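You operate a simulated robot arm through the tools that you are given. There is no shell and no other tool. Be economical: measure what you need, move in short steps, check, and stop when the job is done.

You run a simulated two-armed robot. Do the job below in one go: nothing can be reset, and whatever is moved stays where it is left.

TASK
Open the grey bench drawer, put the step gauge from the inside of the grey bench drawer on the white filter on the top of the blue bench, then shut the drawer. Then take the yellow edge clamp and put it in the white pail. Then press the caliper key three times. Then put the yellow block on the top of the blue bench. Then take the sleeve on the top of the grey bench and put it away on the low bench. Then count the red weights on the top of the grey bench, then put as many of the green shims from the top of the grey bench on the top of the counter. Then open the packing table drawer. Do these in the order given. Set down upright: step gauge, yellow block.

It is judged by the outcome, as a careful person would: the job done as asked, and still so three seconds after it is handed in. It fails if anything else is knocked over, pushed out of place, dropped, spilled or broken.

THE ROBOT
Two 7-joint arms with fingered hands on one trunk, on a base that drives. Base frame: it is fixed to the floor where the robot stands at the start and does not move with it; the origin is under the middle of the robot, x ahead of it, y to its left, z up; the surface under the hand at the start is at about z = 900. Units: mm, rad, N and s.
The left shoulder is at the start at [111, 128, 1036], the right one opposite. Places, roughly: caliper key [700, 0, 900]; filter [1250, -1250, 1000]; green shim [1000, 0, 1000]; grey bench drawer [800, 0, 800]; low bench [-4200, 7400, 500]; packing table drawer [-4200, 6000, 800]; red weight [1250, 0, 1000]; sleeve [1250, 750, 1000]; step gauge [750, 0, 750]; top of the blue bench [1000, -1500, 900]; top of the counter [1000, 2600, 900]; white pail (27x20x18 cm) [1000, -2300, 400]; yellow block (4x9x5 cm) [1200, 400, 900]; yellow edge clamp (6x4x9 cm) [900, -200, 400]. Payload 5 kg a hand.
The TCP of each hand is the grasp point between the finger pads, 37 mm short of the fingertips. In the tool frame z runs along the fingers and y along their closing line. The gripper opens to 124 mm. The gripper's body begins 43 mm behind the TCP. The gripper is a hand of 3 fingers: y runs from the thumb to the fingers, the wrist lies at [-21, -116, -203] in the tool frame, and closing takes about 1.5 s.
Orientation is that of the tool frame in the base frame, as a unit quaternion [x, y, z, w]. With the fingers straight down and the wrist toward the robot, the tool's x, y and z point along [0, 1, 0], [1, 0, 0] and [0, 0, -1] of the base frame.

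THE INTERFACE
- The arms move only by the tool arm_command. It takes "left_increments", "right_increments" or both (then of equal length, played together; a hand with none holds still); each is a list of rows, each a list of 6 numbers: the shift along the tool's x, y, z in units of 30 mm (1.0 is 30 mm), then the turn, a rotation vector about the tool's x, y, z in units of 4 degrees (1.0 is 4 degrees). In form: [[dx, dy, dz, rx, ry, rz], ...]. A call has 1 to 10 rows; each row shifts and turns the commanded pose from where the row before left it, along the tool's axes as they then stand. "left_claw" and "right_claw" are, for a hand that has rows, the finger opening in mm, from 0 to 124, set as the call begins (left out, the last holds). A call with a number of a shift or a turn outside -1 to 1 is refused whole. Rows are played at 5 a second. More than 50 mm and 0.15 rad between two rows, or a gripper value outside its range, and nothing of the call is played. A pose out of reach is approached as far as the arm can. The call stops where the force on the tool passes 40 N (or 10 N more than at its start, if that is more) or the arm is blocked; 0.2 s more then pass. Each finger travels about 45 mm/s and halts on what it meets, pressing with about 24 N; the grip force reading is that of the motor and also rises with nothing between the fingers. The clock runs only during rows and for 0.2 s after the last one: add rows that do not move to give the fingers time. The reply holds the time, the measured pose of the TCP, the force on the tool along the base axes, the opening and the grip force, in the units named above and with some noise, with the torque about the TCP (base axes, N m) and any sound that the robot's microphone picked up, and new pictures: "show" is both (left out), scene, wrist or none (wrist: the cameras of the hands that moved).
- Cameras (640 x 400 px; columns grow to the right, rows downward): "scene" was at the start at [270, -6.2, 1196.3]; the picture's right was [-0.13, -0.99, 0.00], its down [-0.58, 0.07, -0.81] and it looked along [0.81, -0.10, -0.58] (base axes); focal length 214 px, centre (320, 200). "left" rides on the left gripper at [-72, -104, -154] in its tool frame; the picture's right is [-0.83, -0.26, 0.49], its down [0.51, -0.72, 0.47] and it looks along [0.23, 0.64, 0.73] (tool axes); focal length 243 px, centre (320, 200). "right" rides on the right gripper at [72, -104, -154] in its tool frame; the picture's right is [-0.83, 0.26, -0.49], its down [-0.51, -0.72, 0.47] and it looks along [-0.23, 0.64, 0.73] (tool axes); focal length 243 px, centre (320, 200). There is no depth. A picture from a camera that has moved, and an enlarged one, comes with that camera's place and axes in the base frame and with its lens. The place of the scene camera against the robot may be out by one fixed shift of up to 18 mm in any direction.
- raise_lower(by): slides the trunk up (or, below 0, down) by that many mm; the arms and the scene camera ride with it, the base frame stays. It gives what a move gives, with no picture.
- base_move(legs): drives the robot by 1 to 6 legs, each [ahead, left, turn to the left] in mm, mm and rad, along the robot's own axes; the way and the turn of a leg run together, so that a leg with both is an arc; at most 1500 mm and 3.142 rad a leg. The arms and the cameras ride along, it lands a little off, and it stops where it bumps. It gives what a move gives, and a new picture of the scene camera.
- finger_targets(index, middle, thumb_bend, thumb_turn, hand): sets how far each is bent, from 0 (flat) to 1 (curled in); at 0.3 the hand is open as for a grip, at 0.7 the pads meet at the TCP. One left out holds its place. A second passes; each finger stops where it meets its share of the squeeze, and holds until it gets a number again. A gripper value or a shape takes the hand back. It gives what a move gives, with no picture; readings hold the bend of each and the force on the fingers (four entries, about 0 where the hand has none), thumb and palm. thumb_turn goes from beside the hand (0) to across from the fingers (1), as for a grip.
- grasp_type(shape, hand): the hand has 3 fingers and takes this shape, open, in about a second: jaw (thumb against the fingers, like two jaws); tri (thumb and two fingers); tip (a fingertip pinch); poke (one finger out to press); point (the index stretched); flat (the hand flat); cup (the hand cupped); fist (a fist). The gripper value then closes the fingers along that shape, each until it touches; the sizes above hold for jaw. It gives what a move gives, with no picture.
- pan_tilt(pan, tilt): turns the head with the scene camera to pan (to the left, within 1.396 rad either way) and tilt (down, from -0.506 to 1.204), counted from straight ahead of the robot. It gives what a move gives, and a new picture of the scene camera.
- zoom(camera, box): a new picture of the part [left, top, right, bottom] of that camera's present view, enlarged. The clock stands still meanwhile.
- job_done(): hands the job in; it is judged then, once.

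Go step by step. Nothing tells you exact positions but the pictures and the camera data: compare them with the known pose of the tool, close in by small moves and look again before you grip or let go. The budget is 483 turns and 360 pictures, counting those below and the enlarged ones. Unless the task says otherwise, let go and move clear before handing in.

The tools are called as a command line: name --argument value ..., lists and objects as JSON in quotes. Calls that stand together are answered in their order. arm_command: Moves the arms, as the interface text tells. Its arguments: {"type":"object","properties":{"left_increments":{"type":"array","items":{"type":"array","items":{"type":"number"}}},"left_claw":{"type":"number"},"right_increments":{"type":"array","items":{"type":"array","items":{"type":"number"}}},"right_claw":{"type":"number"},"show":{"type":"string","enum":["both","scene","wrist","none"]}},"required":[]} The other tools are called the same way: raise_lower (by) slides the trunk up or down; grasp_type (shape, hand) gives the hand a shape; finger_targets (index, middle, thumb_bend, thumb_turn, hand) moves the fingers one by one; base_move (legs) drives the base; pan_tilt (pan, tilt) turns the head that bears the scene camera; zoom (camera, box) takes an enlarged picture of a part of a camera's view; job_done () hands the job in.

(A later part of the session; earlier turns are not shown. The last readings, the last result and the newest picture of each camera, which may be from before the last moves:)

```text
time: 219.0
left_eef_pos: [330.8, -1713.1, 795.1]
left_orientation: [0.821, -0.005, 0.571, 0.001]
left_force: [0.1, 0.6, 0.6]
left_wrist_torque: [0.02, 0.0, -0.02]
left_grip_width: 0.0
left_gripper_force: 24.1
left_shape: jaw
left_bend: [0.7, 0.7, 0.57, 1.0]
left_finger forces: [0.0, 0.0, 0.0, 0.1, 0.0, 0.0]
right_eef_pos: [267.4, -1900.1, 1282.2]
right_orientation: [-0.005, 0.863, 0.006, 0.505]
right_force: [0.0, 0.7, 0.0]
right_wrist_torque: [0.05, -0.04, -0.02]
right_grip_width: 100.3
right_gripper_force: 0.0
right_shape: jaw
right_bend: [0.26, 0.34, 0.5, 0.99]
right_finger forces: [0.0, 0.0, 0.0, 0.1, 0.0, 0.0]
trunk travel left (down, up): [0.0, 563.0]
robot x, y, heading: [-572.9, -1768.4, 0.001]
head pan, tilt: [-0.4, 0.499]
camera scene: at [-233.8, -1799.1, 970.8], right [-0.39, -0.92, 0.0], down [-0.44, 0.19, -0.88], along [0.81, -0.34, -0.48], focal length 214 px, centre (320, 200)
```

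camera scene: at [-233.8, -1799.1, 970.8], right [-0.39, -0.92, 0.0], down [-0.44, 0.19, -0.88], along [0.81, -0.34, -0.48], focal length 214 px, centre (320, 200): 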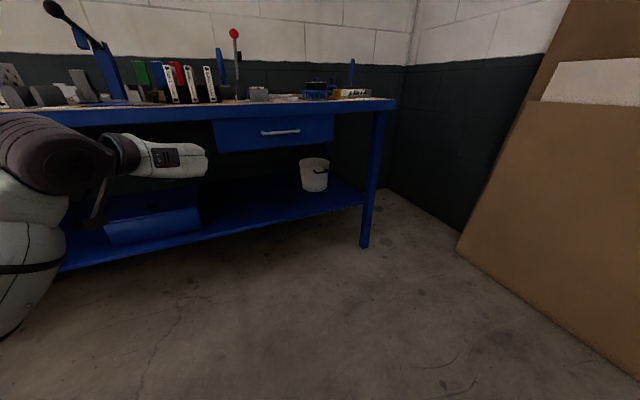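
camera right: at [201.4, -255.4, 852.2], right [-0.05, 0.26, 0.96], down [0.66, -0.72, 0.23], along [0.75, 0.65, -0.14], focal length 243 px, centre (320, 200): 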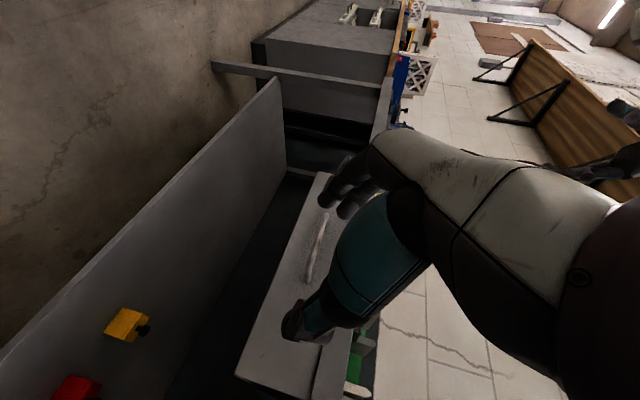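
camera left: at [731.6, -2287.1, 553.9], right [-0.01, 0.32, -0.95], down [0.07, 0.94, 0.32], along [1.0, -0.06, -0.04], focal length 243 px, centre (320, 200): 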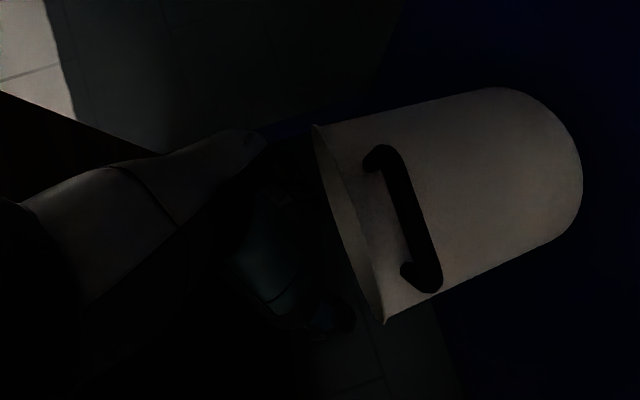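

Drawer shut and pail fine. Next: the caliper key. I'll raise the trunk to the starting height and turn both hands back to pointing down.

raise_lower --by 225

arm_command --right_increments '[[0, 0, 0, 0, 1, 0], [0, 0, 0, 0, 1, 0], [0, 0, 0, 0, 1, 0], [0, 0, 0, 0, 1, 0], [0, 0, 0, 0, 1, 0], [0, 0, 0, 0, 1, 0], [0, 0, 0, 0, 1, 0], [0, 0, 0, 0, 1, 0], [0, 0, 0, 0, 1, 0], [0, 0, 0, 0, 1, 0]]' --left_increments '[[0, 0, 0, 0, -1, 0], [0, 0, 0, 0, -1, 0], [0, 0, 0, 0, -1, 0], [0, 0, 0, 0, -1, 0], [0, 0, 0, 0, -1, 0], [0, 0, 0, 0, -1, 0], [0, 0, 0, 0, -1, 0], [0, 0, 0, 0, -1, 0], [0, 0, 0, 0, -1, 0], [0, 0, 0, 0, -1, 0]]' --show "none"

arm_command --right_increments '[[0, 0, 0, 0, 1, 0], [0, 0, 0, 0, 1, 0], [0, 0, 0, 0, 1, 0], [0, 0, 0, 0, 1, 0], [0, 0, 0, 0, 1, 0], [0, 0, 0, 0, 0, 0], [0, 0, 0, 0, 0, 1], [0, 0, 0, 0, 0, 1], [0, 0, 0, 0, 0, 1], [0, 0, 0, 0, 0, 1]]' --left_increments '[[0, 0, 0, 0, -1, 0], [0, 0, 0, 0, -1, 0], [0, 0, 0, 0, -1, 0], [0, 0, 0, 0, -1, 0], [0, 0, 0, 0, -1, 0], [0, 0, 0, 0, -1, 0], [0, 0, 0, 0, -1, 0], [0, 0, 0, 0, -0.5, 0], [0, 0, 0, 0, 0, -1], [0, 0, 0, 0, 0, -1]]' --show "none"

arm_command --right_increments '[[0, 0, 0, 0, 0, 1], [0, 0, 0, 0, 0, 1], [0, 0, 0, 0, 0, 1], [0, 0, 0, 0, 0, 1], [0, 0, 0, 0, 0, 1], [0, 0, 0, 0, 0, 1], [0, 0, 0, 0, 0, 1], [0, 0, 0, 0, 0, 1], [0, 0, 0, 0, 0, 1], [0, 0, 0, 0, 0, 1]]' --left_increments '[[0, 0, 0, 0, 0, -1], [0, 0, 0, 0, 0, -1], [0, 0, 0, 0, 0, -1], [0, 0, 0, 0, 0, -1], [0, 0, 0, 0, 0, -1], [0, 0, 0, 0, 0, -1], [0, 0, 0, 0, 0, -1], [0, 0, 0, 0, 0, -1], [0, 0, 0, 0, 0, -1], [0, 0, 0, 0, 0, -1]]' --show "none"

arm_command --right_increments '[[0, 0, 0, 0, 0, 1], [0, 0, 0, 0, 0, 1], [0, 0, 0, 0, 0, 1], [0, 0, 0, 0, 0, 1], [0, 0, 0, 0, 0, 1], [0, 0, 0, 0, 0, 1], [0, 0, 0, 0, 0, 1], [0, 0, 0, 0, 0, 1], [0, 0, 0, 0, 0, 0.5], [0, 0, 0, 0, 0, 0]]' --left_increments '[[0, 0, 0, 0, 0, -1], [0, 0, 0, 0, 0, -1], [0, 0, 0, 0, 0, -1], [0, 0, 0, 0, 0, -1], [0, 0, 0, 0, 0, -1], [0, 0, 0, 0, 0, -1], [0, 0, 0, 0, 0, -1], [0, 0, 0, 0, 0, -1], [0, 0, 0, 0, 0, -1], [0, 0, 0, 0, 0, -1]]' --show "none"

```text
time: 221.4
left_eef_pos: [332.2, -1712.7, 1019.2]
left_orientation: [0.821, -0.005, 0.571, 0.002]
left_force: [-0.8, 0.4, 0.4]
left_wrist_torque: [0.01, 0.0, 0.03]
left_grip_width: 0.1
left_gripper_force: 23.6
left_shape: jaw
left_bend: [0.7, 0.7, 0.57, 1.0]
left_finger forces: [0.0, 0.0, 0.0, 0.0, 0.0, 0.0]
right_eef_pos: [269.0, -1900.9, 1505.2]
right_orientation: [-0.006, 0.863, 0.006, 0.505]
right_force: [-0.1, -0.2, 0.3]
right_wrist_torque: [0.01, 0.0, 0.02]
right_grip_width: 100.0
right_gripper_force: 0.1
right_shape: jaw
right_bend: [0.26, 0.34, 0.5, 0.99]
right_finger forces: [0.0, 0.0, 0.0, 0.1, 0.0, 0.0]
trunk travel left (down, up): [-225.0, 338.0]
robot x, y, heading: [-571.8, -1768.7, 0.0]
head pan, tilt: [-0.4, 0.499]
```

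```text
time: 223.6
left_eef_pos: [331.8, -1713.3, 1020.8]
left_orientation: [0.967, -0.005, 0.255, 0.0]
left_force: [0.2, 0.1, 0.5]
left_wrist_torque: [-0.01, -0.01, 0.05]
left_grip_width: 0.1
left_gripper_force: 23.8
left_shape: jaw
left_bend: [0.7, 0.7, 0.57, 1.0]
left_finger forces: [0.1, 0.1, 0.1, 0.0, 0.0, 0.0]
right_eef_pos: [269.3, -1958.9, 1500.3]
right_orientation: [-0.006, 0.896, 0.005, 0.445]
right_force: [-0.5, -0.2, 0.0]
right_wrist_torque: [0.02, -0.02, 0.0]
right_grip_width: 100.0
right_gripper_force: 0.2
right_shape: jaw
right_bend: [0.26, 0.34, 0.5, 0.99]
right_finger forces: [0.0, 0.0, 0.1, 0.0, 0.0, 0.0]
right hand out of reach, approached as far as the arm can: row 1, 2, 3, 4, 5, 6, 7, 8, 9, 10
trunk travel left (down, up): [-225.0, 338.0]
robot x, y, heading: [-572.2, -1768.5, -0.002]
head pan, tilt: [-0.4, 0.499]
```

```text
time: 225.8
left_eef_pos: [330.1, -1712.8, 1022.8]
left_orientation: [0.998, 0.065, -0.003, -0.001]
left_force: [-0.5, 0.3, 0.0]
left_wrist_torque: [-0.02, 0.0, 0.02]
left_grip_width: 0.1
left_gripper_force: 24.2
left_shape: jaw
left_bend: [0.7, 0.7, 0.57, 1.0]
left_finger forces: [0.0, 0.1, 0.0, 0.1, 0.0, 0.0]
right_eef_pos: [269.6, -1990.8, 1493.3]
right_orientation: [0.121, 0.902, 0.064, 0.409]
right_force: [0.2, -0.3, 0.1]
right_wrist_torque: [0.02, -0.02, 0.0]
right_grip_width: 100.2
right_gripper_force: 0.1
right_shape: jaw
right_bend: [0.26, 0.34, 0.5, 0.99]
right_finger forces: [0.0, 0.0, 0.0, 0.1, 0.1, 0.0]
right hand out of reach, approached as far as the arm can: row 1, 2, 3, 4, 5
trunk travel left (down, up): [-225.0, 338.0]
robot x, y, heading: [-573.2, -1766.2, -0.002]
head pan, tilt: [-0.4, 0.499]
```

```text
time: 228.0
left_eef_pos: [329.8, -1714.2, 1020.7]
left_orientation: [0.915, 0.402, -0.002, -0.003]
left_force: [-0.5, -0.5, 0.1]
left_wrist_torque: [-0.02, -0.02, 0.02]
left_grip_width: 0.0
left_gripper_force: 24.2
left_shape: jaw
left_bend: [0.7, 0.7, 0.57, 1.0]
left_finger forces: [0.0, 0.1, 0.1, 0.0, 0.1, 0.0]
right_eef_pos: [270.6, -1990.8, 1492.1]
right_orientation: [0.423, 0.806, 0.2, 0.362]
right_force: [0.5, -0.6, 0.1]
right_wrist_torque: [0.0, -0.02, 0.01]
right_grip_width: 99.9
right_gripper_force: 0.1
right_shape: jaw
right_bend: [0.26, 0.34, 0.5, 0.99]
right_finger forces: [0.0, 0.0, 0.0, 0.1, 0.0, 0.0]
trunk travel left (down, up): [-225.0, 338.0]
robot x, y, heading: [-575.3, -1766.9, 0.001]
head pan, tilt: [-0.4, 0.499]
```

```text
time: 230.2
left_eef_pos: [331.1, -1713.8, 1020.0]
left_orientation: [0.723, 0.69, -0.002, -0.003]
left_force: [0.1, 0.2, 0.7]
left_wrist_torque: [0.0, 0.02, -0.04]
left_grip_width: 0.0
left_gripper_force: 23.6
left_shape: jaw
left_bend: [0.7, 0.7, 0.57, 1.0]
left_finger forces: [0.0, 0.0, 0.0, 0.0, 0.1, 0.0]
right_eef_pos: [273.9, -2109.4, 1499.5]
right_orientation: [0.554, 0.723, 0.278, 0.303]
right_force: [-0.8, 0.2, -0.6]
right_wrist_torque: [0.03, 0.0, 0.01]
right_grip_width: 100.1
right_gripper_force: 0.0
right_shape: jaw
right_bend: [0.26, 0.34, 0.5, 0.99]
right_finger forces: [0.0, 0.0, 0.0, 0.0, 0.1, 0.0]
right hand out of reach, approached as far as the arm can: row 2, 3, 4, 5, 6, 7, 8, 9
trunk travel left (down, up): [-225.0, 338.0]
robot x, y, heading: [-573.1, -1765.8, -0.005]
head pan, tilt: [-0.4, 0.499]
```

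Left is done; the right hand is too high to finish turning. Lowering it first, then finishing the rotation.

arm_command --right_increments '[[0.13, -0.74, 0.66, 0, 0, 0], [0.13, -0.74, 0.66, 0, 0, 0], [0.13, -0.74, 0.66, 0, 0, 0], [0.13, -0.74, 0.66, 0, 0, 0], [0.13, -0.74, 0.66, 0, 0, 0], [0.13, -0.74, 0.66, 0, 0, 0], [0.13, -0.74, 0.66, 0, 0, 0], [0.13, -0.74, 0.66, 0, 0, 0], [0.13, -0.74, 0.66, 0, 0, 0]]' --left_increments '[[0, 0, 0, 0, 0, -0.7], [0, 0, -0.7, 0, 0, 0], [0, 0, -0.7, 0, 0, 0], [0, 0, -0.7, 0, 0, 0], [0, 0, -0.7, 0, 0, 0], [0, 0, -0.7, 0, 0, 0], [0, 0, -0.7, 0, 0, 0], [0, 0, -0.7, 0, 0, 0], [0, 0, -0.7, 0, 0, 0]]' --show "none"

arm_command --right_increments '[[0, 0, 0, 0.94, 0.04, 0.27], [0, 0, 0, 0.94, 0.04, 0.27], [0, 0, 0, 0.94, 0.04, 0.27], [0, 0, 0, 0.94, 0.04, 0.27], [0, 0, 0, 0.94, 0.04, 0.27], [0, 0, 0, 0.94, 0.04, 0.27], [0, 0, 0, 0.94, 0.04, 0.27], [0, 0, 0, 0.94, 0.04, 0.27], [0, 0, 0, 0.94, 0.04, 0.27], [0, 0, 0, 0.94, 0.04, 0.27]]' --show "none"

arm_command --right_increments '[[0, 0, 0, 0.94, 0.04, 0.27], [0, 0, 0, 0.94, 0.04, 0.27], [0, 0, 0, 0.94, 0.04, 0.27]]' --show "none"

```text
time: 232.2
left_eef_pos: [334.0, -1714.8, 1189.2]
left_orientation: [0.706, 0.708, -0.001, -0.005]
left_force: [0.0, 0.2, -0.3]
left_wrist_torque: [0.06, 0.03, 0.0]
left_grip_width: 0.0
left_gripper_force: 23.5
left_shape: jaw
left_bend: [0.7, 0.7, 0.57, 1.0]
left_finger forces: [0.0, 0.1, 0.1, 0.0, 0.1, 0.1]
right_eef_pos: [274.0, -2110.6, 1230.2]
right_orientation: [0.555, 0.723, 0.279, 0.304]
right_force: [0.1, -0.2, -0.8]
right_wrist_torque: [0.01, -0.01, 0.09]
right_grip_width: 99.9
right_gripper_force: 0.1
right_shape: jaw
right_bend: [0.26, 0.34, 0.5, 0.99]
right_finger forces: [0.1, 0.0, 0.0, 0.0, 0.0, 0.1]
trunk travel left (down, up): [-225.0, 338.0]
robot x, y, heading: [-572.7, -1763.8, -0.0]
head pan, tilt: [-0.4, 0.499]
```

```text
time: 234.4
left_eef_pos: [334.7, -1712.6, 1189.2]
left_orientation: [0.706, 0.708, -0.001, -0.004]
left_force: [1.4, 0.3, -0.4]
left_wrist_torque: [0.0, 0.02, -0.02]
left_grip_width: 0.0
left_gripper_force: 24.3
left_shape: jaw
left_bend: [0.7, 0.7, 0.57, 1.0]
left_finger forces: [0.0, 0.0, 0.1, 0.1, 0.0, 0.0]
right_eef_pos: [278.5, -2116.3, 1233.5]
right_orientation: [0.676, 0.718, 0.108, 0.126]
right_force: [-0.7, 0.3, -0.5]
right_wrist_torque: [0.02, -0.01, -0.01]
right_grip_width: 99.6
right_gripper_force: 0.0
right_shape: jaw
right_bend: [0.26, 0.34, 0.5, 0.99]
right_finger forces: [0.0, 0.0, 0.0, 0.1, 0.0, 0.0]
right hand out of reach, approached as far as the arm can: row 4, 5, 6
trunk travel left (down, up): [-225.0, 338.0]
robot x, y, heading: [-574.8, -1772.1, -0.003]
head pan, tilt: [-0.4, 0.499]
```

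```text
time: 235.2
left_eef_pos: [333.9, -1713.6, 1189.4]
left_orientation: [0.706, 0.709, -0.001, -0.003]
left_force: [0.2, 0.8, 0.1]
left_wrist_torque: [0.02, 0.01, -0.01]
left_grip_width: 0.0
left_gripper_force: 24.1
left_shape: jaw
left_bend: [0.7, 0.7, 0.57, 1.0]
left_finger forces: [0.0, 0.0, 0.0, 0.0, 0.0, 0.0]
right_eef_pos: [277.6, -2116.6, 1234.7]
right_orientation: [0.704, 0.707, 0.044, 0.053]
right_force: [0.6, -0.7, -0.5]
right_wrist_torque: [0.02, 0.0, 0.02]
right_grip_width: 100.2
right_gripper_force: 0.0
right_shape: jaw
right_bend: [0.26, 0.34, 0.5, 0.99]
right_finger forces: [0.1, 0.0, 0.1, 0.1, 0.0, 0.0]
trunk travel left (down, up): [-225.0, 338.0]
robot x, y, heading: [-574.4, -1769.9, -0.004]
head pan, tilt: [-0.4, 0.499]
```

Driving back to the grey bench for the caliper key.

base_move --legs '[[0, 1000, 0], [0, 970, 0.003]]'

arm_command --right_increments '[[0.3, 0, 0, 1, 0, 0], [0.3, 0, 0, 0.85, 0, 0], [0.5, 0, 0, 0, 0, 0], [0.5, 0, 0, 0, 0, 0]]' --show "none"

grasp_type --hand "right" --shape "poke"

pan_tilt --pan -0.1 --tilt 0.6

```text
time: 252.9
left_eef_pos: [328.5, 279.5, 1189.3]
left_orientation: [0.703, 0.711, -0.001, -0.004]
left_force: [0.3, -0.1, -1.0]
left_wrist_torque: [-0.01, 0.0, 0.0]
left_grip_width: 0.1
left_gripper_force: 24.2
left_shape: jaw
left_bend: [0.7, 0.7, 0.57, 1.0]
left_finger forces: [0.0, 0.0, 0.0, 0.1, 0.0, 0.0]
right_eef_pos: [278.5, -123.7, 1234.8]
right_orientation: [0.701, 0.71, 0.044, 0.053]
right_force: [0.1, 0.0, 0.0]
right_wrist_torque: [-0.01, -0.04, 0.02]
right_grip_width: 100.0
right_gripper_force: 0.0
right_shape: jaw
right_bend: [0.26, 0.34, 0.5, 0.99]
right_finger forces: [0.1, 0.0, 0.1, 0.0, 0.0, 0.1]
trunk travel left (down, up): [-225.0, 338.0]
robot x, y, heading: [-580.1, 211.3, 0.004]
head pan, tilt: [-0.4, 0.499]
camera scene: at [-310.9, 187.6, 1207.3], right [-0.38, -0.92, 0.0], down [-0.44, 0.18, -0.88], along [0.81, -0.34, -0.48], focal length 214 px, centre (320, 200)
```

scene: 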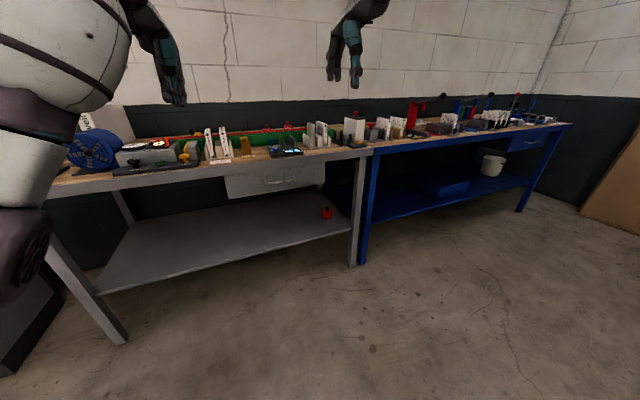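

```text
time: 253.9
left_eef_pos: [328.7, 280.9, 1188.2]
left_orientation: [0.703, 0.711, -0.001, -0.003]
left_force: [0.5, -0.4, -0.9]
left_wrist_torque: [-0.01, 0.02, 0.03]
left_grip_width: 0.0
left_gripper_force: 23.7
left_shape: jaw
left_bend: [0.7, 0.7, 0.57, 1.0]
left_finger forces: [0.0, 0.0, 0.1, 0.1, 0.0, 0.0]
right_eef_pos: [277.4, -75.3, 1233.3]
right_orientation: [0.703, 0.711, -0.001, 0.008]
right_force: [-0.5, 0.9, 0.9]
right_wrist_torque: [-0.01, 0.01, 0.02]
right_grip_width: 100.2
right_gripper_force: 0.0
right_shape: jaw
right_bend: [0.26, 0.34, 0.5, 0.99]
right_finger forces: [0.0, 0.0, 0.0, 0.0, 0.1, 0.0]
trunk travel left (down, up): [-225.0, 338.0]
robot x, y, heading: [-579.2, 217.8, 0.009]
head pan, tilt: [-0.4, 0.499]
```

```text
time: 254.8
left_eef_pos: [331.1, 280.5, 1190.1]
left_orientation: [0.702, 0.712, -0.001, -0.005]
left_force: [1.1, 0.5, -0.7]
left_wrist_torque: [-0.02, -0.01, 0.02]
left_grip_width: 0.1
left_gripper_force: 23.9
left_shape: jaw
left_bend: [0.7, 0.7, 0.57, 1.0]
left_finger forces: [0.1, 0.0, 0.0, 0.0, 0.1, 0.0]
right_eef_pos: [277.4, -75.9, 1233.5]
right_orientation: [0.703, 0.711, -0.002, 0.007]
right_force: [0.6, 0.0, 0.9]
right_wrist_torque: [0.02, -0.01, 0.01]
right_grip_width: 0.0
right_gripper_force: 0.1
right_shape: poke
right_bend: [0.7, 0.7, 1.0, 1.0]
right_finger forces: [0.1, 0.0, 0.0, 0.0, 0.0, 0.0]
trunk travel left (down, up): [-225.0, 338.0]
robot x, y, heading: [-577.7, 216.0, 0.007]
head pan, tilt: [-0.4, 0.499]
```

```text
time: 255.6
left_eef_pos: [329.3, 279.8, 1189.5]
left_orientation: [0.703, 0.712, -0.002, -0.005]
left_force: [0.1, -0.6, -0.3]
left_wrist_torque: [0.02, 0.03, -0.03]
left_grip_width: 0.2
left_gripper_force: 23.7
left_shape: jaw
left_bend: [0.7, 0.7, 0.57, 1.0]
left_finger forces: [0.0, 0.0, 0.0, 0.0, 0.0, 0.1]
right_eef_pos: [276.8, -77.4, 1232.3]
right_orientation: [0.703, 0.711, -0.002, 0.008]
right_force: [-0.1, -0.2, 0.8]
right_wrist_torque: [0.04, -0.01, -0.02]
right_grip_width: 0.0
right_gripper_force: 0.1
right_shape: poke
right_bend: [0.7, 0.7, 1.0, 1.0]
right_finger forces: [0.1, 0.0, 0.1, 0.0, 0.0, 0.1]
trunk travel left (down, up): [-225.0, 338.0]
robot x, y, heading: [-577.7, 216.9, 0.007]
head pan, tilt: [-0.099, 0.6]
camera scene: at [-307.0, 214.2, 1198.2], right [-0.09, -1.0, 0.0], down [-0.56, 0.05, -0.83], along [0.82, -0.08, -0.56], focal length 214 px, centre (320, 200)
```

scene: 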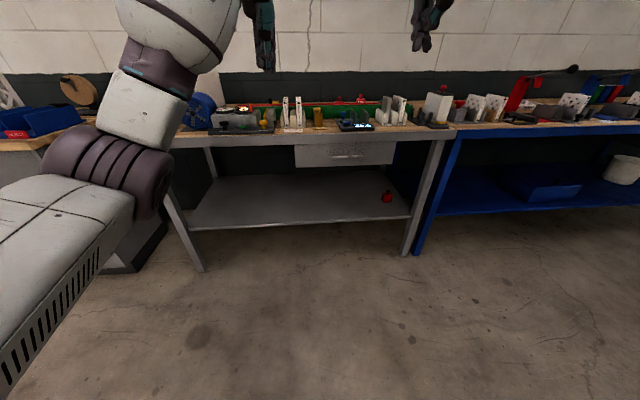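

base_move --legs '[[430, 70, -0.006]]'

zoom --camera "right" --box '[0, 0, 640, 400]'

zoom --camera "scene" --box '[300, 100, 500, 225]'

```text
time: 258.2
left_eef_pos: [751.7, 346.1, 1191.3]
left_orientation: [0.705, 0.709, 0.0, -0.004]
left_force: [0.5, -1.0, 0.2]
left_wrist_torque: [-0.01, 0.0, -0.02]
left_grip_width: 0.1
left_gripper_force: 23.6
left_shape: jaw
left_bend: [0.7, 0.7, 0.57, 1.0]
left_finger forces: [0.0, 0.1, 0.0, 0.0, 0.0, 0.0]
right_eef_pos: [697.2, -10.0, 1233.3]
right_orientation: [0.704, 0.71, -0.001, 0.009]
right_force: [0.4, 0.1, 0.6]
right_wrist_torque: [0.02, 0.02, 0.04]
right_grip_width: 0.1
right_gripper_force: 0.1
right_shape: poke
right_bend: [0.7, 0.7, 1.0, 1.0]
right_finger forces: [0.0, 0.1, 0.0, 0.1, 0.1, 0.0]
trunk travel left (down, up): [-225.0, 338.0]
robot x, y, heading: [-154.8, 289.0, 0.001]
head pan, tilt: [-0.099, 0.6]
camera scene: at [115.6, 284.1, 1198.5], right [-0.1, -1.0, 0.0], down [-0.56, 0.06, -0.83], along [0.82, -0.08, -0.56], focal length 214 px, centre (320, 200)
```

scene: 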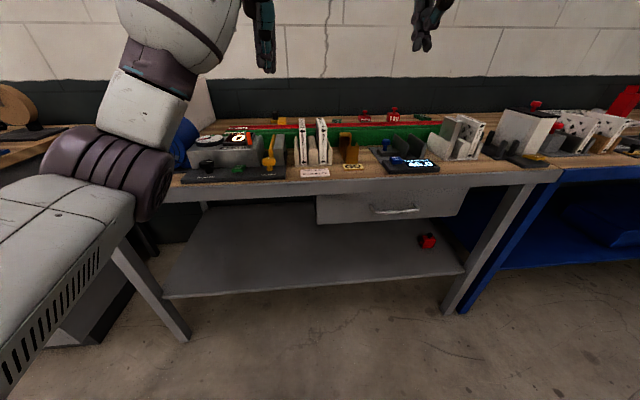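

```text
1.00 times, centred on (320, 200) of right (not enlarged: the box is as wide or as high as the picture)
camera zoom: at [592.5, 63.4, 1385.3], right [0.26, -0.82, 0.51], down [-0.71, -0.52, -0.47], along [0.65, -0.24, -0.72], focal length 243 px, centre (320, 200)
```

zoom: 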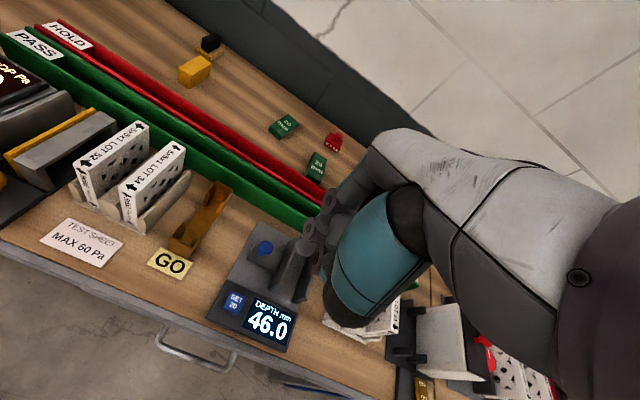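

```text
3.20 times, centred on (400, 162) of scene
camera zoom: at [115.6, 284.1, 1198.5], right [-0.1, -1.0, 0.0], down [-0.56, 0.06, -0.83], along [0.82, -0.08, -0.56], focal length 686 px, centre (64, 320)
```

zoom: 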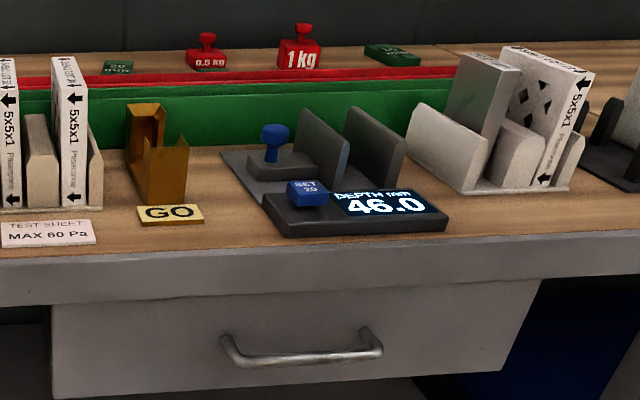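

zoom --camera "right" --box '[200, 180, 420, 330]'

zoom --camera "scene" --box '[380, 0, 480, 65]'

```text
2.67 times, centred on (310, 255) of right
camera zoom: at [592.5, 63.4, 1385.3], right [0.26, -0.82, 0.51], down [-0.71, -0.52, -0.47], along [0.65, -0.24, -0.72], focal length 647 px, centre (347, 53)
```

zoom: 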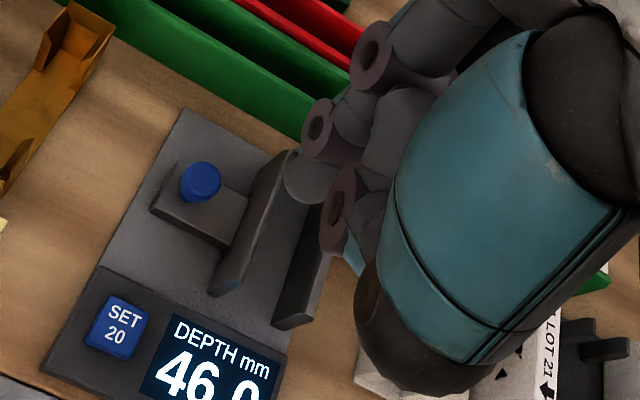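

```text
6.15 times, centred on (430, 32) of scene
camera zoom: at [115.6, 284.1, 1198.5], right [-0.1, -1.0, 0.0], down [-0.56, 0.06, -0.83], along [0.82, -0.08, -0.56], focal length 1320 px, centre (-357, 1231)
```

zoom: 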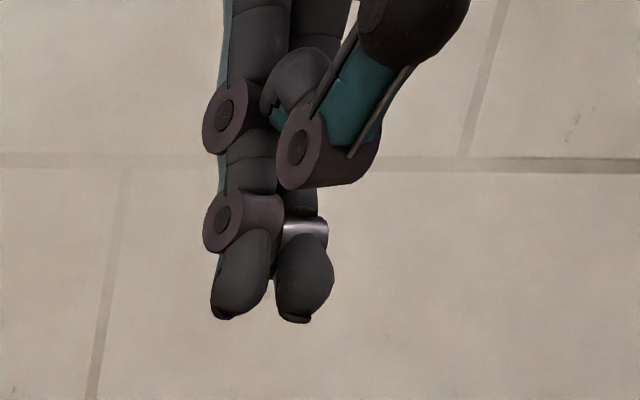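

Two fingers are out; I'll curl the middle finger so only the index presses.

finger_targets --hand "right" --index 0.6 --middle 1.0 --thumb_bend 1.0

zoom --camera "right" --box '[200, 180, 420, 330]'

zoom --camera "scene" --box '[380, 0, 480, 65]'

```text
time: 259.2
left_eef_pos: [752.1, 345.5, 1189.3]
left_orientation: [0.705, 0.709, 0.0, -0.003]
left_force: [0.6, 0.2, -1.0]
left_wrist_torque: [0.01, 0.02, 0.02]
left_grip_width: 0.0
left_gripper_force: 23.5
left_shape: jaw
left_bend: [0.7, 0.7, 0.57, 1.0]
left_finger forces: [0.0, 0.0, 0.0, 0.0, 0.1, 0.0]
right_eef_pos: [698.7, -9.9, 1234.4]
right_orientation: [0.705, 0.709, -0.002, 0.009]
right_force: [0.6, 0.1, 0.1]
right_wrist_torque: [0.03, 0.01, -0.02]
right_grip_width: 34.6
right_gripper_force: 0.0
right_shape: fingers
right_bend: [0.29, 1.0, 1.0, 1.0]
right_finger forces: [0.0, 0.1, 0.0, 0.1, 0.1, 0.0]
trunk travel left (down, up): [-225.0, 338.0]
robot x, y, heading: [-153.9, 290.4, 0.002]
head pan, tilt: [-0.099, 0.6]
```

```text
2.67 times, centred on (310, 255) of right
camera zoom: at [593.1, 63.5, 1384.8], right [0.26, -0.82, 0.51], down [-0.71, -0.52, -0.47], along [0.65, -0.24, -0.72], focal length 647 px, centre (347, 53)
```

zoom: 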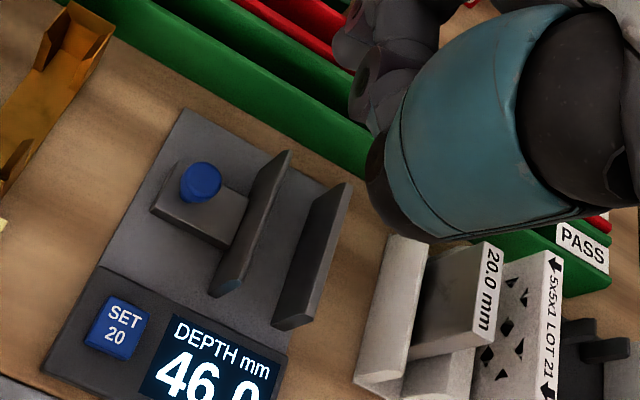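

```text
6.15 times, centred on (430, 32) of scene
camera zoom: at [116.1, 284.1, 1198.3], right [-0.1, -1.0, 0.0], down [-0.56, 0.06, -0.83], along [0.82, -0.08, -0.56], focal length 1320 px, centre (-357, 1231)
```

zoom: 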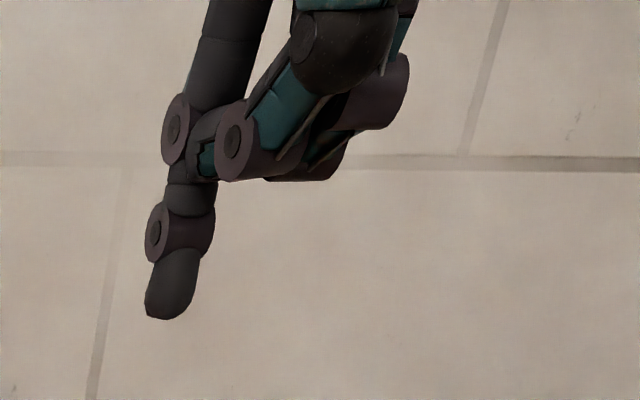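

finger_targets --hand "right" --index 0.7 --middle 1.0 --thumb_bend 1.0

zoom --camera "scene" --box '[380, 0, 480, 65]'

zoom --camera "right" --box '[200, 180, 420, 330]'

```text
time: 260.2
left_eef_pos: [752.5, 346.4, 1189.8]
left_orientation: [0.704, 0.71, -0.003, -0.003]
left_force: [0.0, -0.3, -0.3]
left_wrist_torque: [0.01, 0.0, 0.02]
left_grip_width: 0.1
left_gripper_force: 24.4
left_shape: jaw
left_bend: [0.7, 0.7, 0.57, 1.0]
left_finger forces: [0.1, 0.0, 0.0, 0.0, 0.1, 0.0]
right_eef_pos: [698.5, -10.5, 1234.5]
right_orientation: [0.705, 0.709, -0.001, 0.009]
right_force: [0.8, 0.2, -0.4]
right_wrist_torque: [0.03, 0.01, -0.02]
right_grip_width: 31.3
right_gripper_force: 0.0
right_shape: fingers
right_bend: [0.29, 1.0, 1.0, 1.0]
right_finger forces: [0.0, 0.0, 0.0, 0.0, 0.0, 0.0]
trunk travel left (down, up): [-225.0, 338.0]
robot x, y, heading: [-154.6, 291.0, 0.005]
head pan, tilt: [-0.099, 0.6]
```

```text
6.15 times, centred on (430, 32) of scene
camera zoom: at [116.3, 284.1, 1198.2], right [-0.1, -1.0, 0.0], down [-0.56, 0.06, -0.83], along [0.82, -0.08, -0.56], focal length 1320 px, centre (-357, 1231)
```

zoom: 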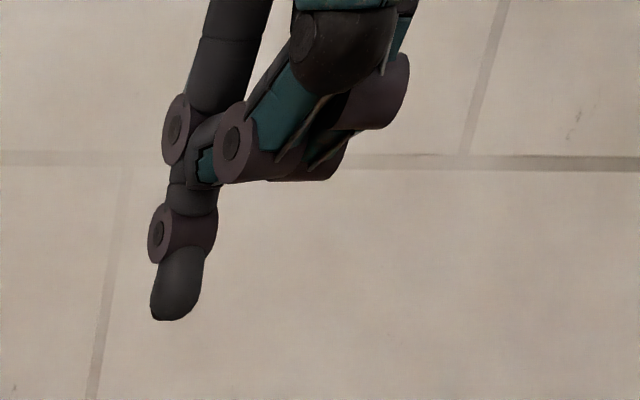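

```text
2.67 times, centred on (310, 255) of right
camera zoom: at [593.4, 63.5, 1384.7], right [0.26, -0.82, 0.51], down [-0.71, -0.52, -0.47], along [0.65, -0.24, -0.72], focal length 647 px, centre (347, 53)
```

zoom: 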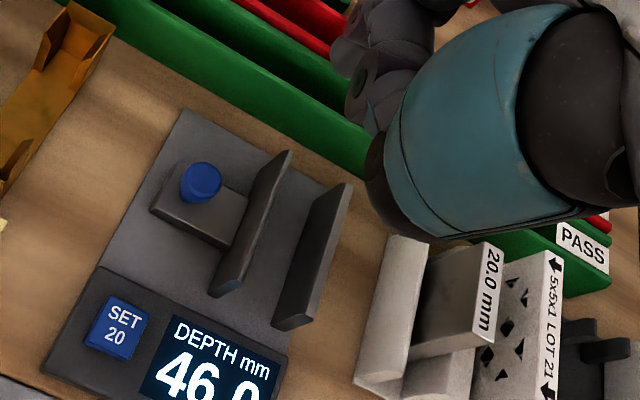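

The index tip protrudes about 30 mm forward of the TCP. I'll move it above the key and look.

arm_command --right_increments '[[-0.22, -0.5, 0.9, 0, 0, 0], [-0.21, -0.43, 0.9, 0, 0, 0], [0, 0, 1, 0, 0, 0], [0, 0, 1, 0, 0, 0], [0, 0, 1, 0, 0, 0], [0, 0, 1, 0, 0, 0], [0, 0, 1, 0, 0, 0], [0, 0, 1, 0, 0, 0]]' --show "wrist"

zoom --camera "scene" --box '[340, 100, 460, 190]'

```text
time: 262.0
left_eef_pos: [752.9, 345.6, 1188.6]
left_orientation: [0.705, 0.709, -0.001, -0.004]
left_force: [-0.1, 0.2, -0.4]
left_wrist_torque: [-0.01, -0.01, -0.05]
left_grip_width: 0.0
left_gripper_force: 24.0
left_shape: jaw
left_bend: [0.7, 0.7, 0.57, 1.0]
left_finger forces: [0.0, 0.0, 0.0, 0.1, 0.1, 0.0]
right_eef_pos: [674.2, -25.8, 999.4]
right_orientation: [0.704, 0.71, -0.002, 0.007]
right_force: [0.9, -0.7, 0.6]
right_wrist_torque: [-0.02, 0.02, 0.0]
right_grip_width: 31.4
right_gripper_force: 0.0
right_shape: fingers
right_bend: [0.29, 1.0, 0.99, 1.0]
right_finger forces: [0.0, 0.1, 0.0, 0.0, 0.1, 0.1]
trunk travel left (down, up): [-225.0, 338.0]
robot x, y, heading: [-154.7, 291.9, 0.005]
head pan, tilt: [-0.099, 0.6]
camera right: at [569.5, 47.3, 1150.6], right [0.26, -0.82, 0.51], down [-0.71, -0.52, -0.47], along [0.65, -0.24, -0.72], focal length 243 px, centre (320, 200)
```

right: 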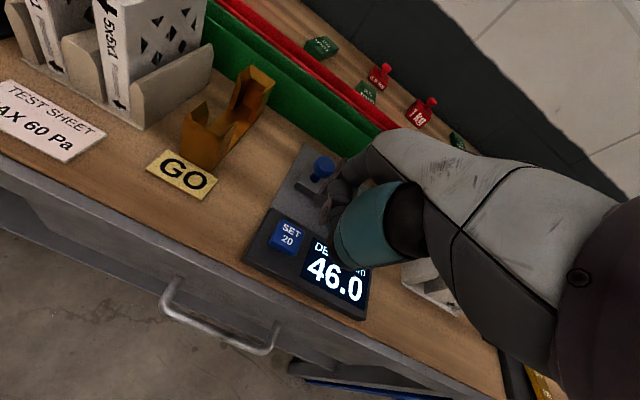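

```text
4.44 times, centred on (400, 145) of scene
camera zoom: at [116.9, 283.8, 1198.1], right [-0.1, -1.0, 0.0], down [-0.56, 0.06, -0.82], along [0.82, -0.08, -0.57], focal length 953 px, centre (-36, 444)
```

zoom: 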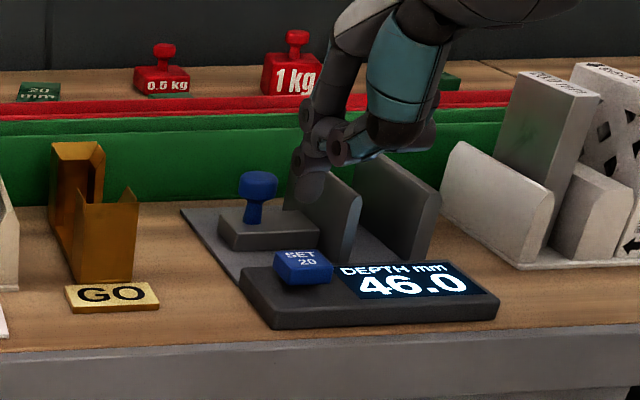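

arm_command --right_increments '[[0.17, -0.3, 0.3, 0, 0, 0], [0, 0, 0.2, 0, 0, 0]]' --show "none"

zoom --camera "right" --box '[240, 150, 400, 280]'

zoom --camera "scene" --box '[370, 120, 440, 175]'

```text
time: 262.6
left_eef_pos: [754.1, 346.2, 1189.2]
left_orientation: [0.705, 0.71, -0.001, -0.003]
left_force: [0.2, -0.2, 0.7]
left_wrist_torque: [0.01, 0.01, 0.02]
left_grip_width: 0.0
left_gripper_force: 23.5
left_shape: jaw
left_bend: [0.7, 0.7, 0.58, 1.0]
left_finger forces: [0.0, 0.0, 0.1, 0.0, 0.1, 0.0]
right_eef_pos: [664.7, -22.2, 983.6]
right_orientation: [0.705, 0.709, -0.001, 0.008]
right_force: [-0.3, -0.4, 0.0]
right_wrist_torque: [0.03, -0.02, 0.01]
right_grip_width: 31.3
right_gripper_force: 0.1
right_shape: fingers
right_bend: [0.29, 1.0, 0.99, 1.0]
right_finger forces: [0.1, 0.1, 0.0, 0.0, 0.0, 0.0]
trunk travel left (down, up): [-225.0, 338.0]
robot x, y, heading: [-155.0, 290.4, 0.002]
head pan, tilt: [-0.099, 0.6]
```

```text
3.08 times, centred on (320, 215) of right
camera zoom: at [559.8, 51.7, 1135.4], right [0.26, -0.82, 0.51], down [-0.71, -0.52, -0.47], along [0.65, -0.24, -0.72], focal length 746 px, centre (320, 154)
```

zoom: 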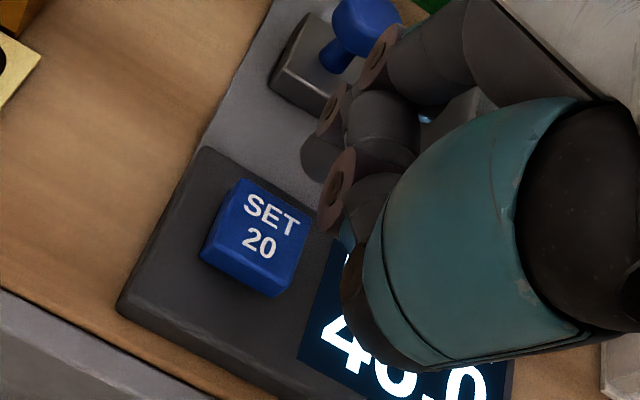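

```text
7.27 times, centred on (405, 148) of scene
camera zoom: at [116.7, 283.9, 1198.1], right [-0.1, -1.0, 0.0], down [-0.56, 0.06, -0.82], along [0.82, -0.08, -0.57], focal length 1560 px, centre (-298, 582)
```

zoom: 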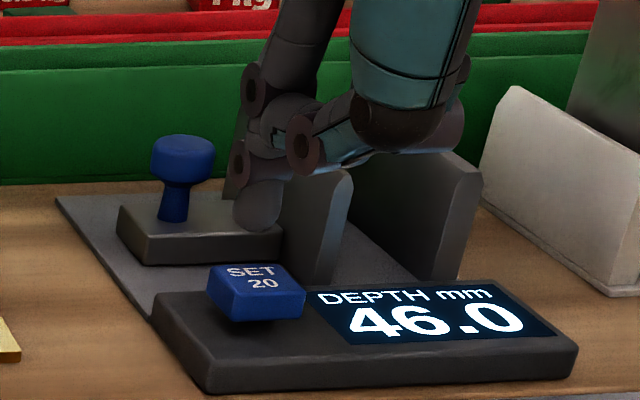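

The tip is about 28 mm too far forward. Correcting.

arm_command --right_increments '[[0.1, -0.5, 0, 0, 0, 0], [0.07, -0.43, 0, 0, 0, 0]]' --show "none"

zoom --camera "right" --box '[240, 150, 400, 280]'

zoom --camera "scene" --box '[370, 120, 440, 175]'

```text
time: 263.2
left_eef_pos: [752.1, 345.1, 1190.3]
left_orientation: [0.704, 0.71, 0.0, -0.003]
left_force: [0.3, -0.6, -0.6]
left_wrist_torque: [0.02, 0.02, -0.03]
left_grip_width: 0.0
left_gripper_force: 23.7
left_shape: jaw
left_bend: [0.7, 0.7, 0.58, 1.0]
left_finger forces: [0.1, 0.0, 0.0, 0.1, 0.0, 0.1]
right_eef_pos: [635.9, -15.7, 983.7]
right_orientation: [0.705, 0.71, -0.001, 0.008]
right_force: [-0.4, 0.3, 0.5]
right_wrist_torque: [-0.01, 0.0, -0.01]
right_grip_width: 31.3
right_gripper_force: 0.1
right_shape: fingers
right_bend: [0.29, 1.0, 0.99, 1.0]
right_finger forces: [0.0, 0.0, 0.0, 0.0, 0.0, 0.0]
trunk travel left (down, up): [-225.0, 338.0]
robot x, y, heading: [-152.1, 283.5, 0.005]
head pan, tilt: [-0.099, 0.6]
```

```text
3.08 times, centred on (320, 215) of right
camera zoom: at [530.5, 57.5, 1135.1], right [0.26, -0.82, 0.51], down [-0.71, -0.52, -0.47], along [0.65, -0.24, -0.72], focal length 746 px, centre (320, 154)
```

zoom: 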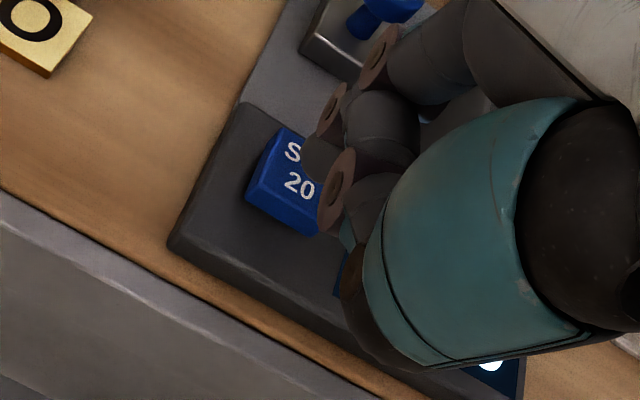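

```text
7.27 times, centred on (405, 148) of scene
camera zoom: at [115.9, 284.1, 1198.3], right [-0.1, -1.0, 0.0], down [-0.56, 0.06, -0.83], along [0.82, -0.08, -0.56], focal length 1560 px, centre (-298, 582)
```

zoom: 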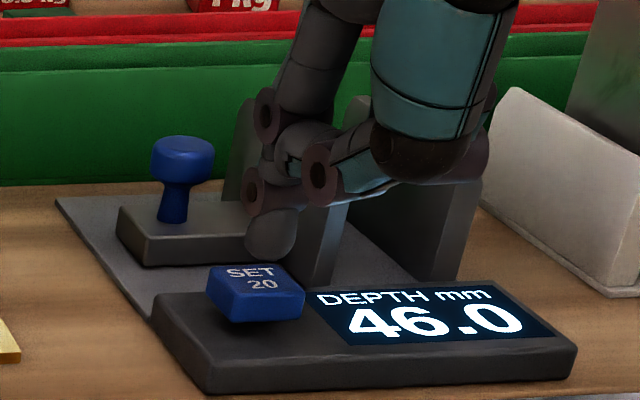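

The tip is right above the key. Descending slowly.

arm_command --right_increments '[[0, 0, 0.2, 0, 0, 0], [0, 0, 0.2, 0, 0, 0], [0, 0, 0, 0, 0, 0]]' --show "none"

zoom --camera "scene" --box '[370, 120, 440, 175]'

```text
time: 264.0
left_eef_pos: [753.2, 346.8, 1189.0]
left_orientation: [0.705, 0.71, -0.001, -0.003]
left_force: [0.1, -0.3, 0.5]
left_wrist_torque: [0.01, 0.04, -0.01]
left_grip_width: 0.0
left_gripper_force: 24.6
left_shape: jaw
left_bend: [0.7, 0.7, 0.58, 1.0]
left_finger forces: [0.0, 0.0, 0.0, 0.1, 0.0, 0.0]
right_eef_pos: [636.1, -16.4, 972.7]
right_orientation: [0.704, 0.71, -0.001, 0.008]
right_force: [1.3, 0.1, -0.1]
right_wrist_torque: [0.0, -0.08, 0.0]
right_grip_width: 31.1
right_gripper_force: 0.3
right_shape: fingers
right_bend: [0.29, 1.0, 0.99, 1.0]
right_finger forces: [1.1, 0.1, 0.0, 0.0, 0.1, 0.1]
trunk travel left (down, up): [-225.0, 338.0]
robot x, y, heading: [-152.8, 287.2, 0.003]
head pan, tilt: [-0.099, 0.6]
```

```text
7.27 times, centred on (405, 148) of scene
camera zoom: at [116.1, 284.1, 1198.3], right [-0.1, -1.0, 0.0], down [-0.56, 0.06, -0.83], along [0.82, -0.08, -0.56], focal length 1560 px, centre (-298, 582)
```

zoom: 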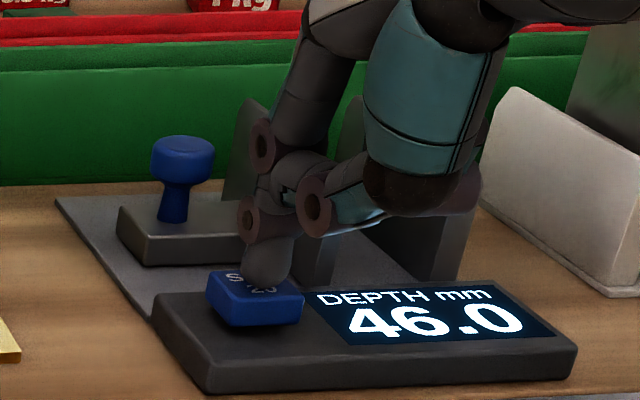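

Touching the key. Pressing.

arm_command --right_increments '[[0, 0, 0.1, 0, 0, 0], [0, 0, 0.1, 0, 0, 0], [0, 0, 0, 0, 0, 0]]' --show "none"

zoom --camera "scene" --box '[370, 120, 440, 175]'

```text
time: 264.8
left_eef_pos: [751.6, 345.7, 1190.4]
left_orientation: [0.705, 0.71, -0.001, -0.004]
left_force: [0.6, -0.7, -0.8]
left_wrist_torque: [-0.03, 0.01, -0.01]
left_grip_width: 0.2
left_gripper_force: 24.0
left_shape: jaw
left_bend: [0.7, 0.7, 0.58, 1.0]
left_finger forces: [0.1, 0.1, 0.0, 0.0, 0.0, 0.0]
right_eef_pos: [636.9, -15.7, 965.8]
right_orientation: [0.705, 0.709, -0.001, 0.01]
right_force: [-0.2, -1.5, 7.2]
right_wrist_torque: [0.1, -0.49, -0.05]
right_grip_width: 31.3
right_gripper_force: 3.9
right_shape: fingers
right_bend: [0.29, 1.0, 0.99, 1.0]
right_finger forces: [7.3, 0.1, 0.1, 0.0, 0.0, 0.0]
trunk travel left (down, up): [-225.0, 338.0]
robot x, y, heading: [-153.4, 287.4, 0.003]
head pan, tilt: [-0.099, 0.6]
heard: click
```

```text
7.27 times, centred on (405, 148) of scene
camera zoom: at [115.6, 284.2, 1198.5], right [-0.1, -1.0, 0.0], down [-0.56, 0.05, -0.83], along [0.82, -0.08, -0.56], focal length 1560 px, centre (-298, 582)
```

zoom: 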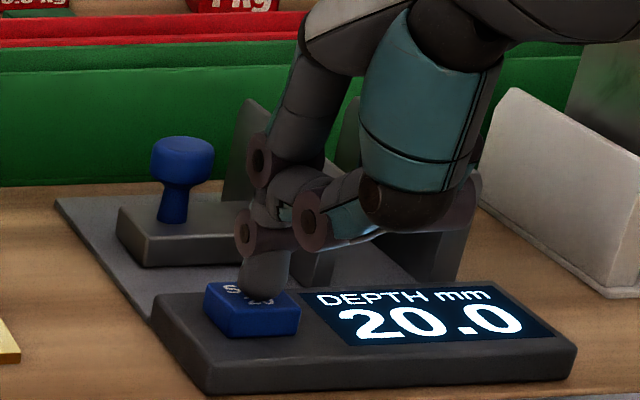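

First click heard, display 20.0. Releasing and pressing again twice.

arm_command --right_increments '[[0, 0, -0.25, 0, 0, 0], [0, 0, -0.25, 0, 0, 0], [0, 0, 0, 0, 0, 0], [0, 0, 0, 0, 0, 0]]' --show "none"

arm_command --right_increments '[[0, 0, 0.2, 0, 0, 0], [0, 0, 0.15, 0, 0, 0], [0, 0, 0.1, 0, 0, 0], [0, 0, 0.05, 0, 0, 0], [0, 0, 0, 0, 0, 0]]' --show "none"

```text
time: 265.8
left_eef_pos: [753.4, 346.5, 1188.9]
left_orientation: [0.705, 0.709, 0.0, -0.004]
left_force: [0.5, -0.2, 0.9]
left_wrist_torque: [0.0, 0.03, -0.01]
left_grip_width: 0.0
left_gripper_force: 24.3
left_shape: jaw
left_bend: [0.7, 0.7, 0.58, 1.0]
left_finger forces: [0.0, 0.0, 0.0, 0.0, 0.0, 0.0]
right_eef_pos: [636.2, -16.6, 980.4]
right_orientation: [0.704, 0.71, -0.002, 0.008]
right_force: [0.4, -0.1, 0.9]
right_wrist_torque: [-0.01, -0.01, -0.01]
right_grip_width: 30.9
right_gripper_force: 0.0
right_shape: fingers
right_bend: [0.29, 1.0, 0.99, 1.0]
right_finger forces: [0.1, 0.0, 0.1, 0.0, 0.1, 0.1]
trunk travel left (down, up): [-225.0, 338.0]
robot x, y, heading: [-152.2, 289.1, 0.002]
head pan, tilt: [-0.099, 0.6]
```

```text
time: 267.0
left_eef_pos: [752.1, 345.8, 1190.6]
left_orientation: [0.705, 0.709, -0.001, -0.003]
left_force: [-0.5, -0.4, 0.4]
left_wrist_torque: [-0.03, -0.03, 0.01]
left_grip_width: 0.1
left_gripper_force: 24.1
left_shape: jaw
left_bend: [0.7, 0.7, 0.58, 1.0]
left_finger forces: [0.0, 0.1, 0.1, 0.0, 0.0, 0.0]
right_eef_pos: [635.9, -17.3, 968.2]
right_orientation: [0.705, 0.71, -0.001, 0.008]
right_force: [0.4, -2.0, 4.5]
right_wrist_torque: [0.01, -0.35, -0.16]
right_grip_width: 30.9
right_gripper_force: 2.5
right_shape: fingers
right_bend: [0.29, 1.0, 0.99, 1.0]
right_finger forces: [5.1, 0.0, 0.1, 0.0, 0.1, 0.0]
trunk travel left (down, up): [-225.0, 338.0]
robot x, y, heading: [-156.8, 291.1, 0.005]
head pan, tilt: [-0.099, 0.6]
heard: click
```

Second click. Release and press a third time.

arm_command --right_increments '[[0, 0, -0.25, 0, 0, 0], [0, 0, -0.25, 0, 0, 0], [0, 0, 0, 0, 0, 0], [0, 0, 0, 0, 0, 0]]' --show "none"

arm_command --right_increments '[[0, 0, 0.2, 0, 0, 0], [0, 0, 0.15, 0, 0, 0], [0, 0, 0.1, 0, 0, 0], [0, 0, 0.05, 0, 0, 0], [0, 0, 0, 0, 0, 0]]' --show "none"

```text
time: 268.0
left_eef_pos: [752.8, 346.6, 1188.5]
left_orientation: [0.705, 0.709, -0.001, -0.004]
left_force: [-0.1, -0.1, -0.2]
left_wrist_torque: [0.0, -0.02, 0.01]
left_grip_width: 0.1
left_gripper_force: 23.7
left_shape: jaw
left_bend: [0.7, 0.7, 0.58, 1.0]
left_finger forces: [0.0, 0.0, 0.0, 0.0, 0.0, 0.0]
right_eef_pos: [637.9, -15.7, 981.4]
right_orientation: [0.705, 0.709, -0.002, 0.008]
right_force: [-0.6, 0.0, -0.2]
right_wrist_torque: [0.0, -0.03, -0.02]
right_grip_width: 30.8
right_gripper_force: 0.1
right_shape: fingers
right_bend: [0.29, 1.0, 0.99, 1.0]
right_finger forces: [0.0, 0.1, 0.0, 0.0, 0.0, 0.0]
trunk travel left (down, up): [-225.0, 338.0]
robot x, y, heading: [-152.1, 288.9, 0.0]
head pan, tilt: [-0.099, 0.6]
```

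```text
time: 269.2
left_eef_pos: [751.5, 346.6, 1190.2]
left_orientation: [0.704, 0.71, -0.001, -0.003]
left_force: [-0.7, 0.7, 0.1]
left_wrist_torque: [-0.01, -0.01, -0.03]
left_grip_width: 0.0
left_gripper_force: 24.1
left_shape: jaw
left_bend: [0.7, 0.7, 0.58, 1.0]
left_finger forces: [0.2, 0.1, 0.0, 0.0, 0.0, 0.0]
right_eef_pos: [635.7, -17.2, 967.3]
right_orientation: [0.704, 0.71, -0.001, 0.009]
right_force: [0.4, -1.1, 6.2]
right_wrist_torque: [0.05, -0.35, -0.07]
right_grip_width: 30.9
right_gripper_force: 2.8
right_shape: fingers
right_bend: [0.29, 1.0, 0.99, 1.0]
right_finger forces: [6.2, 0.0, 0.0, 0.1, 0.0, 0.0]
trunk travel left (down, up): [-225.0, 338.0]
robot x, y, heading: [-159.3, 287.2, 0.001]
head pan, tilt: [-0.099, 0.6]
heard: click
```

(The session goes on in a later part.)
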